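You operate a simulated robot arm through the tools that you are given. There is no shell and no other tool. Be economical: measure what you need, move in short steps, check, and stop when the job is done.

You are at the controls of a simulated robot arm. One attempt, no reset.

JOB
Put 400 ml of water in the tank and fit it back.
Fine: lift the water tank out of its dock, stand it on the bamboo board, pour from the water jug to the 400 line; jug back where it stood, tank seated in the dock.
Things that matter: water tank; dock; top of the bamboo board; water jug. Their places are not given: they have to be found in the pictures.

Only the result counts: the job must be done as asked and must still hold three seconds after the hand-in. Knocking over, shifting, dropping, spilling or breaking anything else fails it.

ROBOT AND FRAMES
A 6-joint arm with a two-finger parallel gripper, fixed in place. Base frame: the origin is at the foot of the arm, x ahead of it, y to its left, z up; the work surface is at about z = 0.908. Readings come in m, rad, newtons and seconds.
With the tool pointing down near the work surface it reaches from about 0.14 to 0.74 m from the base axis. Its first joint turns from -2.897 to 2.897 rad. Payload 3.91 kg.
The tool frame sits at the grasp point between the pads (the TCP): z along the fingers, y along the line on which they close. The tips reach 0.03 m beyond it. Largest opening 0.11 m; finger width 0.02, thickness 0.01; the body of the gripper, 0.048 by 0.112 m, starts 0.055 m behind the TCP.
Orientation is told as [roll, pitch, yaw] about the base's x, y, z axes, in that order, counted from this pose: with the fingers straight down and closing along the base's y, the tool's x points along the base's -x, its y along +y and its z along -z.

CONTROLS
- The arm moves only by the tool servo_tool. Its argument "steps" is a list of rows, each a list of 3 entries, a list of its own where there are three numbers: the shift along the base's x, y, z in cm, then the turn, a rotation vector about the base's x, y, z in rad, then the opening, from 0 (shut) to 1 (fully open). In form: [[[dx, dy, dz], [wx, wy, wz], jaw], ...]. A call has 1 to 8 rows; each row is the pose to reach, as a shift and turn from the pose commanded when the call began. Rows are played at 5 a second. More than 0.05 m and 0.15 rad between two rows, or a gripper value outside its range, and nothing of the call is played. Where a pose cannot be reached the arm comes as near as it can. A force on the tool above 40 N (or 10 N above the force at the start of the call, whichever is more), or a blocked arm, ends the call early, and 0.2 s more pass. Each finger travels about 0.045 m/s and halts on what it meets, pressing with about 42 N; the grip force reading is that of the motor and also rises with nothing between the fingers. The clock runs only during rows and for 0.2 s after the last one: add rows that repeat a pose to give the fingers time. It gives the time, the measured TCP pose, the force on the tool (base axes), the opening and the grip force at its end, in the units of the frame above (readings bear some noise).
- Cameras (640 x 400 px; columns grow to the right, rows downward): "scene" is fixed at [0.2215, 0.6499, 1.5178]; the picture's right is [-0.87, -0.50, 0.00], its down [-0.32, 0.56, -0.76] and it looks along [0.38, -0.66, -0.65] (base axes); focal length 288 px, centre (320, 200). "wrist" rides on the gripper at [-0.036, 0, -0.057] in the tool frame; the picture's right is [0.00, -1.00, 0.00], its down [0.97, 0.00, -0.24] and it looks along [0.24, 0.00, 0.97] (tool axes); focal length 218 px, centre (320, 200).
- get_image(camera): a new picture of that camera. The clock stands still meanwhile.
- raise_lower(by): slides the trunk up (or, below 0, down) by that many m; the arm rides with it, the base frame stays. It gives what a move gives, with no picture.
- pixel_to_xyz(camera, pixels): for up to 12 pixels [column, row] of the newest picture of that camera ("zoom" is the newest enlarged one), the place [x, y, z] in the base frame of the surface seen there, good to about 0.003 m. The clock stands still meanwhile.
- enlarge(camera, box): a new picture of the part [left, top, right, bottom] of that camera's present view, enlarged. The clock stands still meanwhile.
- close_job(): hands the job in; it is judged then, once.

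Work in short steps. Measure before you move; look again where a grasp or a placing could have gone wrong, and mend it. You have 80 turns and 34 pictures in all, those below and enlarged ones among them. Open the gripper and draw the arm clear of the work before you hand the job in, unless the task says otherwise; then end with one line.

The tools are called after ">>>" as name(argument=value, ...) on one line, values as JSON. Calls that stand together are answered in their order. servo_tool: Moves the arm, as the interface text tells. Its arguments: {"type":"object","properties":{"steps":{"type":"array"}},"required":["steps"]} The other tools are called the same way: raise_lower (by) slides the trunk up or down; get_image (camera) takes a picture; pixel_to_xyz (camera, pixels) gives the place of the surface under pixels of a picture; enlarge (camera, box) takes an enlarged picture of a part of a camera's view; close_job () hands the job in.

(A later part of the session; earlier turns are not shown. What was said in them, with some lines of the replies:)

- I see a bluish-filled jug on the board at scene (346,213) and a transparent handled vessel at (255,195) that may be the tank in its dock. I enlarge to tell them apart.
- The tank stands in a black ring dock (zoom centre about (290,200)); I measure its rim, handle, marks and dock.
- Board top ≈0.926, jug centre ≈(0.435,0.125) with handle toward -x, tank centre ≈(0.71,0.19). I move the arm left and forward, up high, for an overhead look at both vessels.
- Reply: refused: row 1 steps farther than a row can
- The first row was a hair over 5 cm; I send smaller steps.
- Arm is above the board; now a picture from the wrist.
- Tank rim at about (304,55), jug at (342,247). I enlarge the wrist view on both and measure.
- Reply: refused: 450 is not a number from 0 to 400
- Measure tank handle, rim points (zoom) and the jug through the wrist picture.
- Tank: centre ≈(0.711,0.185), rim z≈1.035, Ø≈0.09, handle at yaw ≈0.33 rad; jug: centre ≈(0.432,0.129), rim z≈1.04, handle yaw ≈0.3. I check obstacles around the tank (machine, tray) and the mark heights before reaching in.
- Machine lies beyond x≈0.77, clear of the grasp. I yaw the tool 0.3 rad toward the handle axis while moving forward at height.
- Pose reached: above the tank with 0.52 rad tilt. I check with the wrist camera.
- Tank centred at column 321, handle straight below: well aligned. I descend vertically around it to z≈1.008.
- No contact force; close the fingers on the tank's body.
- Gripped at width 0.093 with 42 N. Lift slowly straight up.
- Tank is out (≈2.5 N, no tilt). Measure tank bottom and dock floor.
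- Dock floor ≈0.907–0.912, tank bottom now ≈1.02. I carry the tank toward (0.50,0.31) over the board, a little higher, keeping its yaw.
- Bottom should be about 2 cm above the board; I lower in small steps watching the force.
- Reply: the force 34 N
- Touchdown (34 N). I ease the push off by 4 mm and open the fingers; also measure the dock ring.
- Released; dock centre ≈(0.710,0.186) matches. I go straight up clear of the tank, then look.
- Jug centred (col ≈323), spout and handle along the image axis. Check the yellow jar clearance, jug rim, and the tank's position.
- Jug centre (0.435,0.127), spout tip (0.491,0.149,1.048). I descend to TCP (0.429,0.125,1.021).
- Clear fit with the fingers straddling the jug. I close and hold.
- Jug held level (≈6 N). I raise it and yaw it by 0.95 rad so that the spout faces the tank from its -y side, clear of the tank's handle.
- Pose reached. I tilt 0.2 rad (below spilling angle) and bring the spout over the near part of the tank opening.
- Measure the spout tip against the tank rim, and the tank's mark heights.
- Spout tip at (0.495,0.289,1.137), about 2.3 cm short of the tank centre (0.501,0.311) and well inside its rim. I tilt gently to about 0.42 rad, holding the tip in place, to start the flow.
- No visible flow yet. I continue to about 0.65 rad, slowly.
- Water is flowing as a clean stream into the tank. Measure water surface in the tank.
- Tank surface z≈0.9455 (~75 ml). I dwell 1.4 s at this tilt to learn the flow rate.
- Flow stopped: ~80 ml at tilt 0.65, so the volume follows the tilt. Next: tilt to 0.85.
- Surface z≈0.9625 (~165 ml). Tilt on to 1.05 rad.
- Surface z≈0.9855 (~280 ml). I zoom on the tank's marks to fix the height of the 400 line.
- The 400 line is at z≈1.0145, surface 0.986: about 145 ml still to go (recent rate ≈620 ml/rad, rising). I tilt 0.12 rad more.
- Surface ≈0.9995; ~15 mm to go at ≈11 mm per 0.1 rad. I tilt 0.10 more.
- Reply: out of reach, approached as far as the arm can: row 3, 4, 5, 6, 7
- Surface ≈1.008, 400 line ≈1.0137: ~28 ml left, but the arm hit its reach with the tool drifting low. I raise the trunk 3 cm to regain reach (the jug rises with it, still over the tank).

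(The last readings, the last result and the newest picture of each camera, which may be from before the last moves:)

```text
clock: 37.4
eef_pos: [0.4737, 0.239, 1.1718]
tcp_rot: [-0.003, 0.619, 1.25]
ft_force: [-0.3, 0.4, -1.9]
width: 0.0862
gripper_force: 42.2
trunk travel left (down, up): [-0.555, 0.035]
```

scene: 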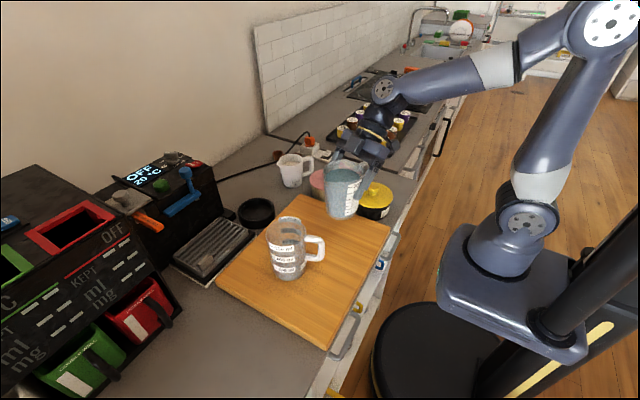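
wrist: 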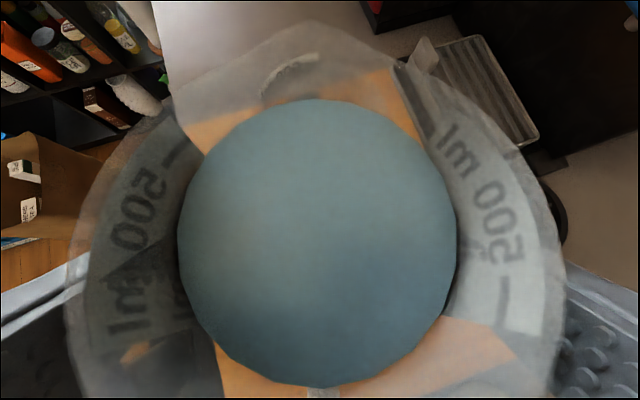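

Now shift 2 cm down, 0.6 cm forward and tilt 0.05 rad more.

>>> servo_tool(steps=[[[0.1, 0.3, -1], [0, 0, 0], 0.55], [[0.19, 0.57, -2], [0, 0, 0], 0.55], [[0.19, 0.57, -2], [-0.024, 0.0079, 0], 0.55], [[0.19, 0.57, -2], [-0.0475, 0.0158, 0], 0.55], [[0.19, 0.57, -2], [-0.0475, 0.0158, 0], 0.55], [[0.19, 0.57, -2], [-0.0475, 0.0158, 0], 0.55], [[0.19, 0.57, -2], [-0.0475, 0.0158, 0], 0.55]])

>>> enlarge(camera="scene", box=[246, 207, 342, 267])

>>> pixel_to_xyz(camera="zoom", pixels=[[240, 205], [260, 205], [280, 205], [300, 205], [240, 190], [260, 190], [280, 190], [300, 190], [350, 172], [360, 175], [180, 328], [190, 334]])

```text
clock: 39.0
eef_pos: [0.4748, 0.2434, 1.1518]
tcp_rot: [-0.005, 0.667, 1.249]
ft_force: [-0.2, 0.5, -1.6]
width: 0.0862
gripper_force: 41.7
trunk travel left (down, up): [-0.555, 0.035]
```

```text
6.67 times, centred on (294, 237) of scene
```

zoom: 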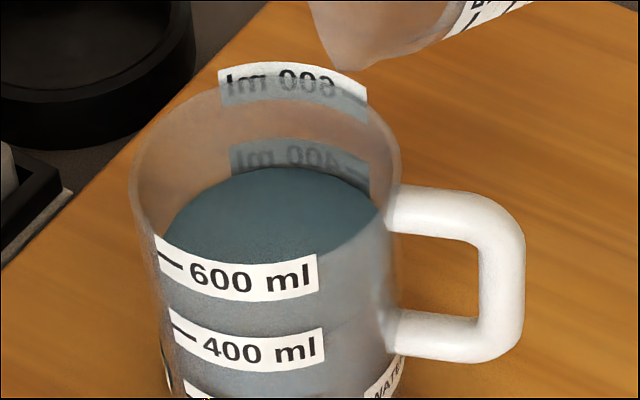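

```text
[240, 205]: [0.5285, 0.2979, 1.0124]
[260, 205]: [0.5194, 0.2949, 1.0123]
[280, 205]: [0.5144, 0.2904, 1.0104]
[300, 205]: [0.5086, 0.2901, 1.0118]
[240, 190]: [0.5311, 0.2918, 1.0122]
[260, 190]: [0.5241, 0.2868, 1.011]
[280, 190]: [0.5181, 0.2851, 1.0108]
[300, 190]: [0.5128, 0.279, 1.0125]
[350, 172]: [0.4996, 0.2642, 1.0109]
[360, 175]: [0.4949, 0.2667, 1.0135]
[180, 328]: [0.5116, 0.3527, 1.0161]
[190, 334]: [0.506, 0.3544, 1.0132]
```

Surface ≈1.0117 vs line ≈1.014: ~13 ml short. One small additional tilt of 0.03 rad.

>>> servo_tool(steps=[[[0.02, 0.08, 0], [-0.0142, 0.0047, 0], 0.55], [[0.04, 0.15, 0], [-0.0285, 0.0095, 0], 0.55], [[0.04, 0.15, 0], [-0.0285, 0.0095, 0], 0.55], [[0.04, 0.15, 0], [-0.0285, 0.0095, 0], 0.55], [[0.04, 0.15, 0], [-0.0285, 0.0095, 0], 0.55], [[0.04, 0.15, 0], [-0.0285, 0.0095, 0], 0.55]])

>>> enlarge(camera="scene", box=[246, 207, 342, 267])

>>> pixel_to_xyz(camera="zoom", pixels=[[240, 205], [260, 205], [280, 205], [300, 205], [240, 190], [260, 190], [280, 190], [300, 190], [260, 215], [280, 215], [300, 215], [320, 205]])

```text
clock: 40.4
eef_pos: [0.4713, 0.2402, 1.1455]
tcp_rot: [-0.005, 0.696, 1.25]
ft_force: [0.5, 0.5, -1.2]
width: 0.086
gripper_force: 42.3
out of reach, approached as far as the arm can: row 1, 2, 3, 4, 5, 6
trunk travel left (down, up): [-0.555, 0.035]
```

```text
6.67 times, centred on (294, 237) of scene
```

zoom: 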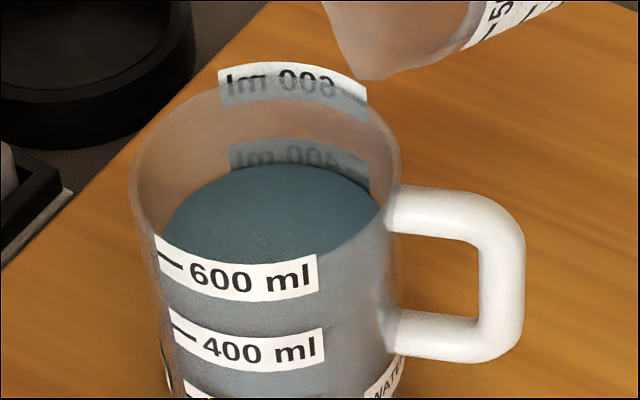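

```text
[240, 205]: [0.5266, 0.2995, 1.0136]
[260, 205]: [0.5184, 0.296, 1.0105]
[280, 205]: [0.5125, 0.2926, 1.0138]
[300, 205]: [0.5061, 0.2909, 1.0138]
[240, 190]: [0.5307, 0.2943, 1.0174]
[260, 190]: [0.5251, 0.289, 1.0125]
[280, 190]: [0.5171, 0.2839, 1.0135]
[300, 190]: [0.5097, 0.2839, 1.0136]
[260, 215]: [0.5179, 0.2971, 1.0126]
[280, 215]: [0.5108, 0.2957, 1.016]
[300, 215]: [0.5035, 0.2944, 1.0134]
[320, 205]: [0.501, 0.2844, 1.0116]
```

Surface ≈1.0136 on the 400 line. I tilt the jug back, raising and then retreating from the tank.

>>> servo_tool(steps=[[[0, 0, 0.5], [0.133, -0.044, 0], 0.55], [[0, 0, 1.2], [0.266, -0.088, 0], 0.55], [[0, -0.3, 2], [0.399, -0.132, 0], 0.55], [[-0.3, -1, 3], [0.522, -0.173, 0], 0.55], [[-0.7, -2.1, 3.5], [0.645, -0.214, 0], 0.55], [[-1.2, -3.6, 3.5], [0.769, -0.255, 0], 0.55], [[-1.7, -5, 3.5], [0.892, -0.296, 0], 0.55], [[-2.2, -6.5, 3.5], [0.996, -0.331, 0], 0.55]])

```text
clock: 42.1
eef_pos: [0.451, 0.1739, 1.1809]
tcp_rot: [-0.004, -0.352, 1.251]
ft_force: [0.2, 0.9, -2.5]
width: 0.086
gripper_force: 42.1
trunk travel left (down, up): [-0.555, 0.035]
```

Tilt back nearly done; finish the remaining 0.298 rad then yaw back by 0.95 rad.

>>> servo_tool(steps=[[[-0.3, -1, 0], [0.133, -0.044, 0], 0.55], [[-0.6, -2, 0], [0.266, -0.088, 0], 0.55], [[-1, -3, -0.5], [0.283, -0.094, 0], 0.55], [[-1, -3, -0.5], [0.283, -0.094, 0], 0.55]])

>>> servo_tool(steps=[[[0, 0, 0], [0, 0, -0.13], 0.55], [[-0.2, -0.3, 0], [0, 0, -0.27], 0.55], [[-0.4, -0.6, 0], [0, 0, -0.41], 0.55], [[-0.7, -0.9, 0], [0, 0, -0.55], 0.55], [[-0.9, -1.2, -1], [0, 0, -0.69], 0.55], [[-1.1, -1.5, -2], [0, 0, -0.82], 0.55], [[-1.2, -1.8, -3], [0, 0, -0.95], 0.55], [[-1.2, -1.8, -4], [0, 0, -0.95], 0.55]])

```text
clock: 43.1
eef_pos: [0.4404, 0.1439, 1.1742]
tcp_rot: [-0.003, -0.65, 1.249]
ft_force: [0.4, 0.5, -2.3]
width: 0.0863
gripper_force: 42.0
trunk travel left (down, up): [-0.555, 0.035]
```

```text
clock: 45.0
eef_pos: [0.4283, 0.1269, 1.1345]
tcp_rot: [-0.002, -0.649, 0.3]
ft_force: [0.4, 0.7, -1.6]
width: 0.0861
gripper_force: 41.3
trunk travel left (down, up): [-0.555, 0.035]
```

Above its original spot. I lower to about 1 cm above the board and look.

>>> servo_tool(steps=[[[0.07, -0.1, -3], [0, 0, 0], 0.55], [[0.07, -0.1, -6], [0, 0, 0], 0.55], [[0.07, -0.1, -8], [0, 0, 0], 0.55], [[0.07, -0.1, -9.5], [0, 0, 0], 0.55], [[0.07, -0.1, -10.3], [0, 0, 0], 0.55], [[0.07, -0.1, -10.3], [0, 0, 0], 0.55]])

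>>> enlarge(camera="scene", box=[234, 170, 394, 270])

```text
clock: 46.4
eef_pos: [0.4283, 0.1254, 1.0306]
tcp_rot: [-0.003, -0.65, 0.3]
ft_force: [-0.9, -0.1, -2.2]
width: 0.0863
gripper_force: 42.2
trunk travel left (down, up): [-0.555, 0.035]
```

```text
4.00 times, centred on (314, 220) of scene
```

zoom: 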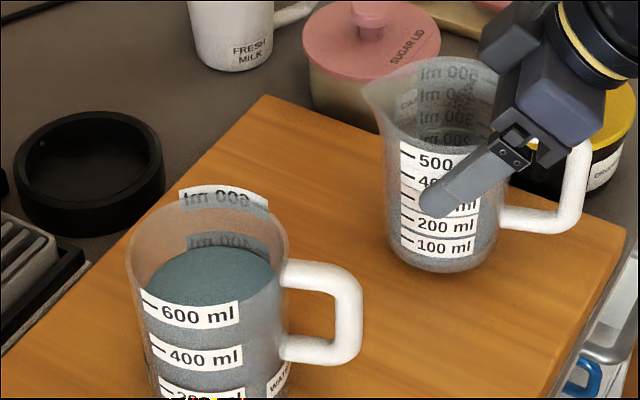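

Jug is upright and level just above its place. Lower in fine steps until it touches.

>>> servo_tool(steps=[[[0.03, 0.03, -0.4], [0, 0, 0], 0.55], [[0.03, 0.03, -0.7], [0, 0, 0], 0.55], [[0.03, 0.03, -0.85], [0, 0, 0], 0.55], [[0.03, 0.03, -0.95], [0, 0, 0], 0.55], [[0.03, 0.03, -0.95], [0, 0, 0], 0.55]])

```text
clock: 47.5
eef_pos: [0.429, 0.1255, 1.0232]
tcp_rot: [-0.002, -0.649, 0.299]
ft_force: [0.8, -1.0, 3.6]
width: 0.086
gripper_force: 41.9
trunk travel left (down, up): [-0.555, 0.035]
```

Contact (+3.6 N at z 1.023). Open and rise straight up.

>>> servo_tool(steps=[[[0, 0, 0.1], [0, 0, 0], 0.65], [[0, 0, 0.1], [0, 0, 0], 0.8], [[0, 0, 0.1], [0, 0, 0], 0.9], [[0, 0, 0.1], [0, 0, 0], 1], [[0, 0, 0.1], [0, 0, 0], 1], [[0, 0, 0.1], [0, 0, 0], 1]])

>>> servo_tool(steps=[[[0, 0, 1.5], [0, 0, 0], 1], [[0, 0, 4], [0, 0, 0], 1], [[0, 0, 8], [0, 0, 0], 1], [[0, 0, 12], [0, 0, 0], 1], [[0, 0, 16], [0, 0, 0], 1], [[1, 4, 17.5], [0, 0, 0], 1], [[2, 8, 17.5], [0, 0, 0], 1], [[3, 12, 17.5], [0, 0, 0], 1]])

```text
clock: 49.0
eef_pos: [0.4294, 0.1268, 1.0237]
tcp_rot: [-0.003, -0.648, 0.3]
ft_force: [-0.8, -1.3, -0.2]
width: 0.1099
gripper_force: 0.1
trunk travel left (down, up): [-0.555, 0.035]
```

```text
clock: 50.8
eef_pos: [0.4594, 0.2469, 1.1976]
tcp_rot: [-0.004, -0.649, 0.301]
ft_force: [-0.3, -0.1, 0.3]
width: 0.1101
gripper_force: 0.0
out of reach, approached as far as the arm can: row 1
trunk travel left (down, up): [-0.555, 0.035]
```

I restore the trunk height, then align above the tank with the earlier 0.52 rad tilt.

>>> raise_lower(by=-0.03)

>>> servo_tool(steps=[[[1.5, 2, 0], [-0.018, 0.06, 0], 1], [[3, 4.5, 0], [-0.037, 0.119, 0], 1], [[4.1, 6.35, 0], [-0.037, 0.119, 0], 1], [[4.1, 6.35, 0], [-0.037, 0.119, 0], 1]])

>>> get_image(camera="wrist")

```text
clock: 51.5
eef_pos: [0.4589, 0.2463, 1.1692]
tcp_rot: [-0.006, -0.65, 0.3]
ft_force: [0.7, -0.1, 0.5]
width: 0.1099
gripper_force: 0.1
trunk travel left (down, up): [-0.525, 0.065]
```

```text
clock: 52.5
eef_pos: [0.501, 0.31, 1.1684]
tcp_rot: [-0.003, -0.525, 0.302]
ft_force: [-0.6, 0.9, 0.8]
width: 0.1101
gripper_force: 0.1
trunk travel left (down, up): [-0.525, 0.065]
```

```text
2 pictures are left
```

wrist: 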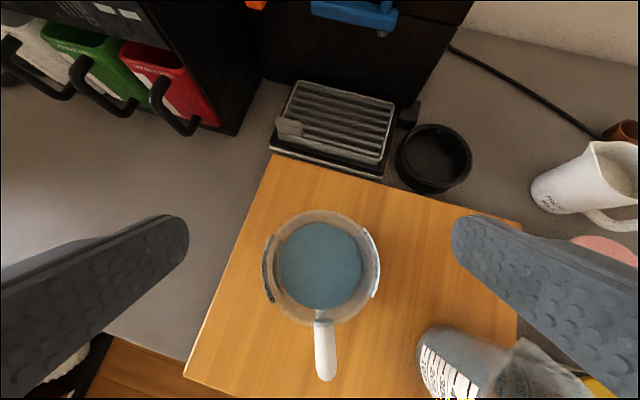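

Well centred (col 321). Descend to z 1.030 and grip.

>>> servo_tool(steps=[[[0, 0, -4], [0, 0, 0], 1], [[0, 0, -7.5], [0, 0, 0], 1], [[0, 0, -10], [0, 0, 0], 1], [[0, 0, -12], [0, 0, 0], 1], [[0, 0, -13.3], [0, 0, 0], 1], [[0, 0, -13.85], [0, 0, 0], 1], [[0, 0, -13.85], [0, 0, 0], 1]])

>>> servo_tool(steps=[[[0, 0, 0], [0, 0, 0], 0.8], [[0, 0, 0], [0, 0, 0], 0.7], [[0, 0, 0], [0, 0, 0], 0.6], [[0, 0, 0], [0, 0, 0], 0.6], [[0, 0, 0], [0, 0, 0], 0.6]])

>>> servo_tool(steps=[[[0, 0, 0.5], [0, 0, 0], 0.6], [[0, 0, 1.2], [0, 0, 0], 0.6], [[0, 0, 2.5], [0, 0, 0], 0.6], [[0, 0, 4], [0, 0, 0], 0.6], [[0, 0, 5.5], [0, 0, 0], 0.6], [[0, 0, 7], [0, 0, 0], 0.6], [[0, 0, 7], [0, 0, 0], 0.6]])

```text
clock: 54.1
eef_pos: [0.5003, 0.3102, 1.0308]
tcp_rot: [-0.003, -0.525, 0.301]
ft_force: [-0.6, 0.5, -0.7]
width: 0.11
gripper_force: 0.1
trunk travel left (down, up): [-0.525, 0.065]
```

```text
clock: 55.3
eef_pos: [0.5005, 0.3097, 1.03]
tcp_rot: [-0.003, -0.523, 0.3]
ft_force: [1.3, -1.0, 0.0]
width: 0.0934
gripper_force: 42.3
trunk travel left (down, up): [-0.525, 0.065]
```

```text
clock: 56.9
eef_pos: [0.5014, 0.3101, 1.0998]
tcp_rot: [-0.004, -0.523, 0.299]
ft_force: [-0.3, -0.6, -5.7]
width: 0.0933
gripper_force: 42.4
trunk travel left (down, up): [-0.525, 0.065]
```

Lifted with the water (≈5.7 N). Carry smoothly back above the dock.

>>> servo_tool(steps=[[[2, -1.2, 0.5], [0, 0, 0], 0.6], [[5, -3, 1], [0, 0, 0], 0.6], [[8.5, -5.1, 1], [0, 0, 0], 0.6], [[12, -7.2, 1], [0, 0, 0], 0.6], [[15.5, -9.3, 1], [0, 0, 0], 0.6], [[18.5, -11.1, 1], [0, 0, 0], 0.6], [[20.95, -12.5, 1], [0, 0, 0], 0.6], [[20.95, -12.5, 1], [0, 0, 0], 0.6]])

>>> servo_tool(steps=[[[0, 0, -2], [0, 0, 0], 0.6], [[0, 0, -4], [0, 0, 0], 0.6], [[0, 0, -5.5], [0, 0, 0], 0.6], [[0, 0, -7], [0, 0, 0], 0.6], [[0, 0, -7.3], [0, 0, 0], 0.6], [[0, 0, -7.3], [0, 0, 0], 0.6]])

>>> enlarge(camera="scene", box=[200, 150, 328, 230])

```text
clock: 58.7
eef_pos: [0.7109, 0.1853, 1.1097]
tcp_rot: [-0.004, -0.524, 0.3]
ft_force: [-0.1, 0.2, -5.5]
width: 0.0933
gripper_force: 42.4
trunk travel left (down, up): [-0.525, 0.065]
```

```text
clock: 60.1
eef_pos: [0.71, 0.1854, 1.0365]
tcp_rot: [-0.004, -0.524, 0.301]
ft_force: [0.0, -0.3, -4.6]
width: 0.0933
gripper_force: 41.6
trunk travel left (down, up): [-0.525, 0.065]
```

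```text
5.00 times, centred on (264, 190) of scene
```

zoom: 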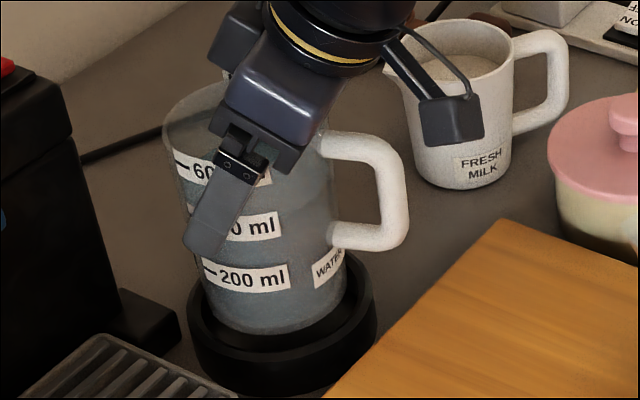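

Tank is centred over the dock ring. Lower into it in small steps to z≈1.008.

>>> servo_tool(steps=[[[0, 0, -0.6], [0, 0, 0], 0.6], [[0, 0, -1.2], [0, 0, 0], 0.6], [[0, 0, -1.8], [0, 0, 0], 0.6], [[0, 0, -2.3], [0, 0, 0], 0.6], [[0, 0, -2.6], [0, 0, 0], 0.6], [[0, 0, -2.8], [0, 0, 0], 0.6], [[0, 0, -2.8], [0, 0, 0], 0.6]])

```text
clock: 61.7
eef_pos: [0.7097, 0.1862, 1.0082]
tcp_rot: [-0.002, -0.524, 0.301]
ft_force: [-0.2, 0.9, -4.8]
width: 0.0934
gripper_force: 42.3
trunk travel left (down, up): [-0.525, 0.065]
```

Still carrying the weight, so it hangs just above the floor; lower a few mm more until contact.

>>> servo_tool(steps=[[[0, 0, -0.1], [0, 0, 0], 0.6], [[0, 0, -0.2], [0, 0, 0], 0.6], [[0, 0, -0.2], [0, 0, 0], 0.6]])

```text
clock: 62.5
eef_pos: [0.7105, 0.1862, 1.0088]
tcp_rot: [-0.004, -0.529, 0.301]
ft_force: [0.3, -0.3, 8.1]
width: 0.0934
gripper_force: 42.0
trunk travel left (down, up): [-0.525, 0.065]
```

Contact at z≈1.008 (+8 N): seated at the original height. Open, then rise and withdraw.

>>> servo_tool(steps=[[[0, 0, 0.15], [0, 0, 0], 0.65], [[0, 0, 0.15], [0, 0, 0], 0.8], [[0, 0, 0.15], [0, 0, 0], 0.9], [[0, 0, 0.15], [0, 0, 0], 1], [[0, 0, 0.15], [0, 0, 0], 1], [[0, 0, 0.15], [0, 0, 0], 1]])

>>> servo_tool(steps=[[[0, 0, 2], [0, 0, 0], 1], [[0, 0, 5], [0, 0, 0], 1], [[0, 0, 9], [0, 0, 0], 1], [[0, 0, 13], [0, 0, 0], 1], [[0, 0, 17], [0, 0, 0], 1], [[-4, 0, 19], [0, 0, 0], 1], [[-8, -2, 20], [0, 0, 0], 1], [[-12, -4, 21], [0, 0, 0], 1]])

>>> servo_tool(steps=[[[-4, -2, 1], [0, 0, 0], 1], [[-8, -4, 2], [0, 0, 0], 1], [[-12, -6, 2], [0, 0, 0], 1], [[-14, -10, 2], [0, 0, 0], 1], [[-15, -14, 2], [0, 0, 0], 1], [[-15, -14, 2], [0, 0, 0], 1]])

>>> enlarge(camera="scene", box=[214, 150, 406, 270])

```text
clock: 63.9
eef_pos: [0.71, 0.1845, 1.0089]
tcp_rot: [-0.003, -0.524, 0.3]
ft_force: [-0.5, 0.2, 0.2]
width: 0.1101
gripper_force: 0.1
trunk travel left (down, up): [-0.525, 0.065]
```

```text
clock: 65.7
eef_pos: [0.5906, 0.1445, 1.22]
tcp_rot: [-0.004, -0.524, 0.299]
ft_force: [1.0, 0.0, -0.5]
width: 0.11
gripper_force: 0.1
trunk travel left (down, up): [-0.525, 0.065]
```

```text
clock: 67.1
eef_pos: [0.4399, 0.0059, 1.2377]
tcp_rot: [-0.002, -0.523, 0.301]
ft_force: [-0.1, 0.9, 0.0]
width: 0.1098
gripper_force: 0.1
trunk travel left (down, up): [-0.525, 0.065]
```

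```text
3.33 times, centred on (310, 210) of scene
```

zoom: 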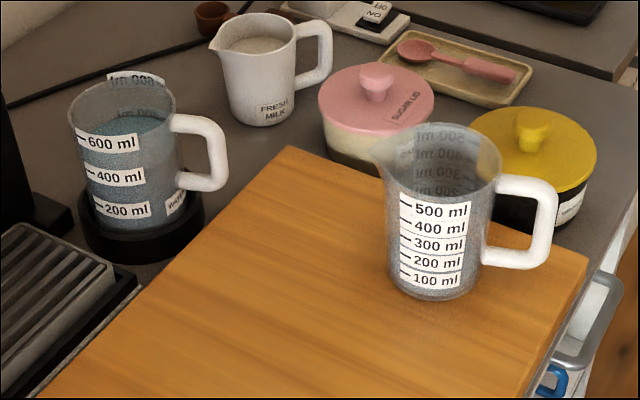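

Tank is seated with water, jug stands at its spot. A last numeric check of handle and water positions.

>>> pixel_to_xyz(camera="zoom", pixels=[[140, 120], [130, 125], [145, 130], [185, 122], [223, 160], [85, 133], [93, 171], [510, 183], [548, 210], [93, 174]])

```text
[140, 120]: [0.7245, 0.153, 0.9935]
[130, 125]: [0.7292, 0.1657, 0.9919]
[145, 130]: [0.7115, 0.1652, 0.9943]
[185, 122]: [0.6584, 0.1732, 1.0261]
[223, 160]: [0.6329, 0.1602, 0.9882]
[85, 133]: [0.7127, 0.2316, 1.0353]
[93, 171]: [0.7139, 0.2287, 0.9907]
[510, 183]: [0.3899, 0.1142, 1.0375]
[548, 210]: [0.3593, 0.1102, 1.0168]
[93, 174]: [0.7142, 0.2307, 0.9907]
```

Water at z≈0.993 against the 400 mark at ≈0.991–0.993, tank and jug back at their original coordinates; I hand in.

>>> close_job()

```text
The job is handed in.
```

I poured water into the tank up to the 400 line and seated it back in its dock. The jug is back where it stood on the board. My last measurement put the water at z ≈ 0.993 and the 400 mark at ≈ 0.991, good to about 3 mm (roughly 15 ml). I saw no spill or shifted items, the gripper is open and clear, and the job is handed in.
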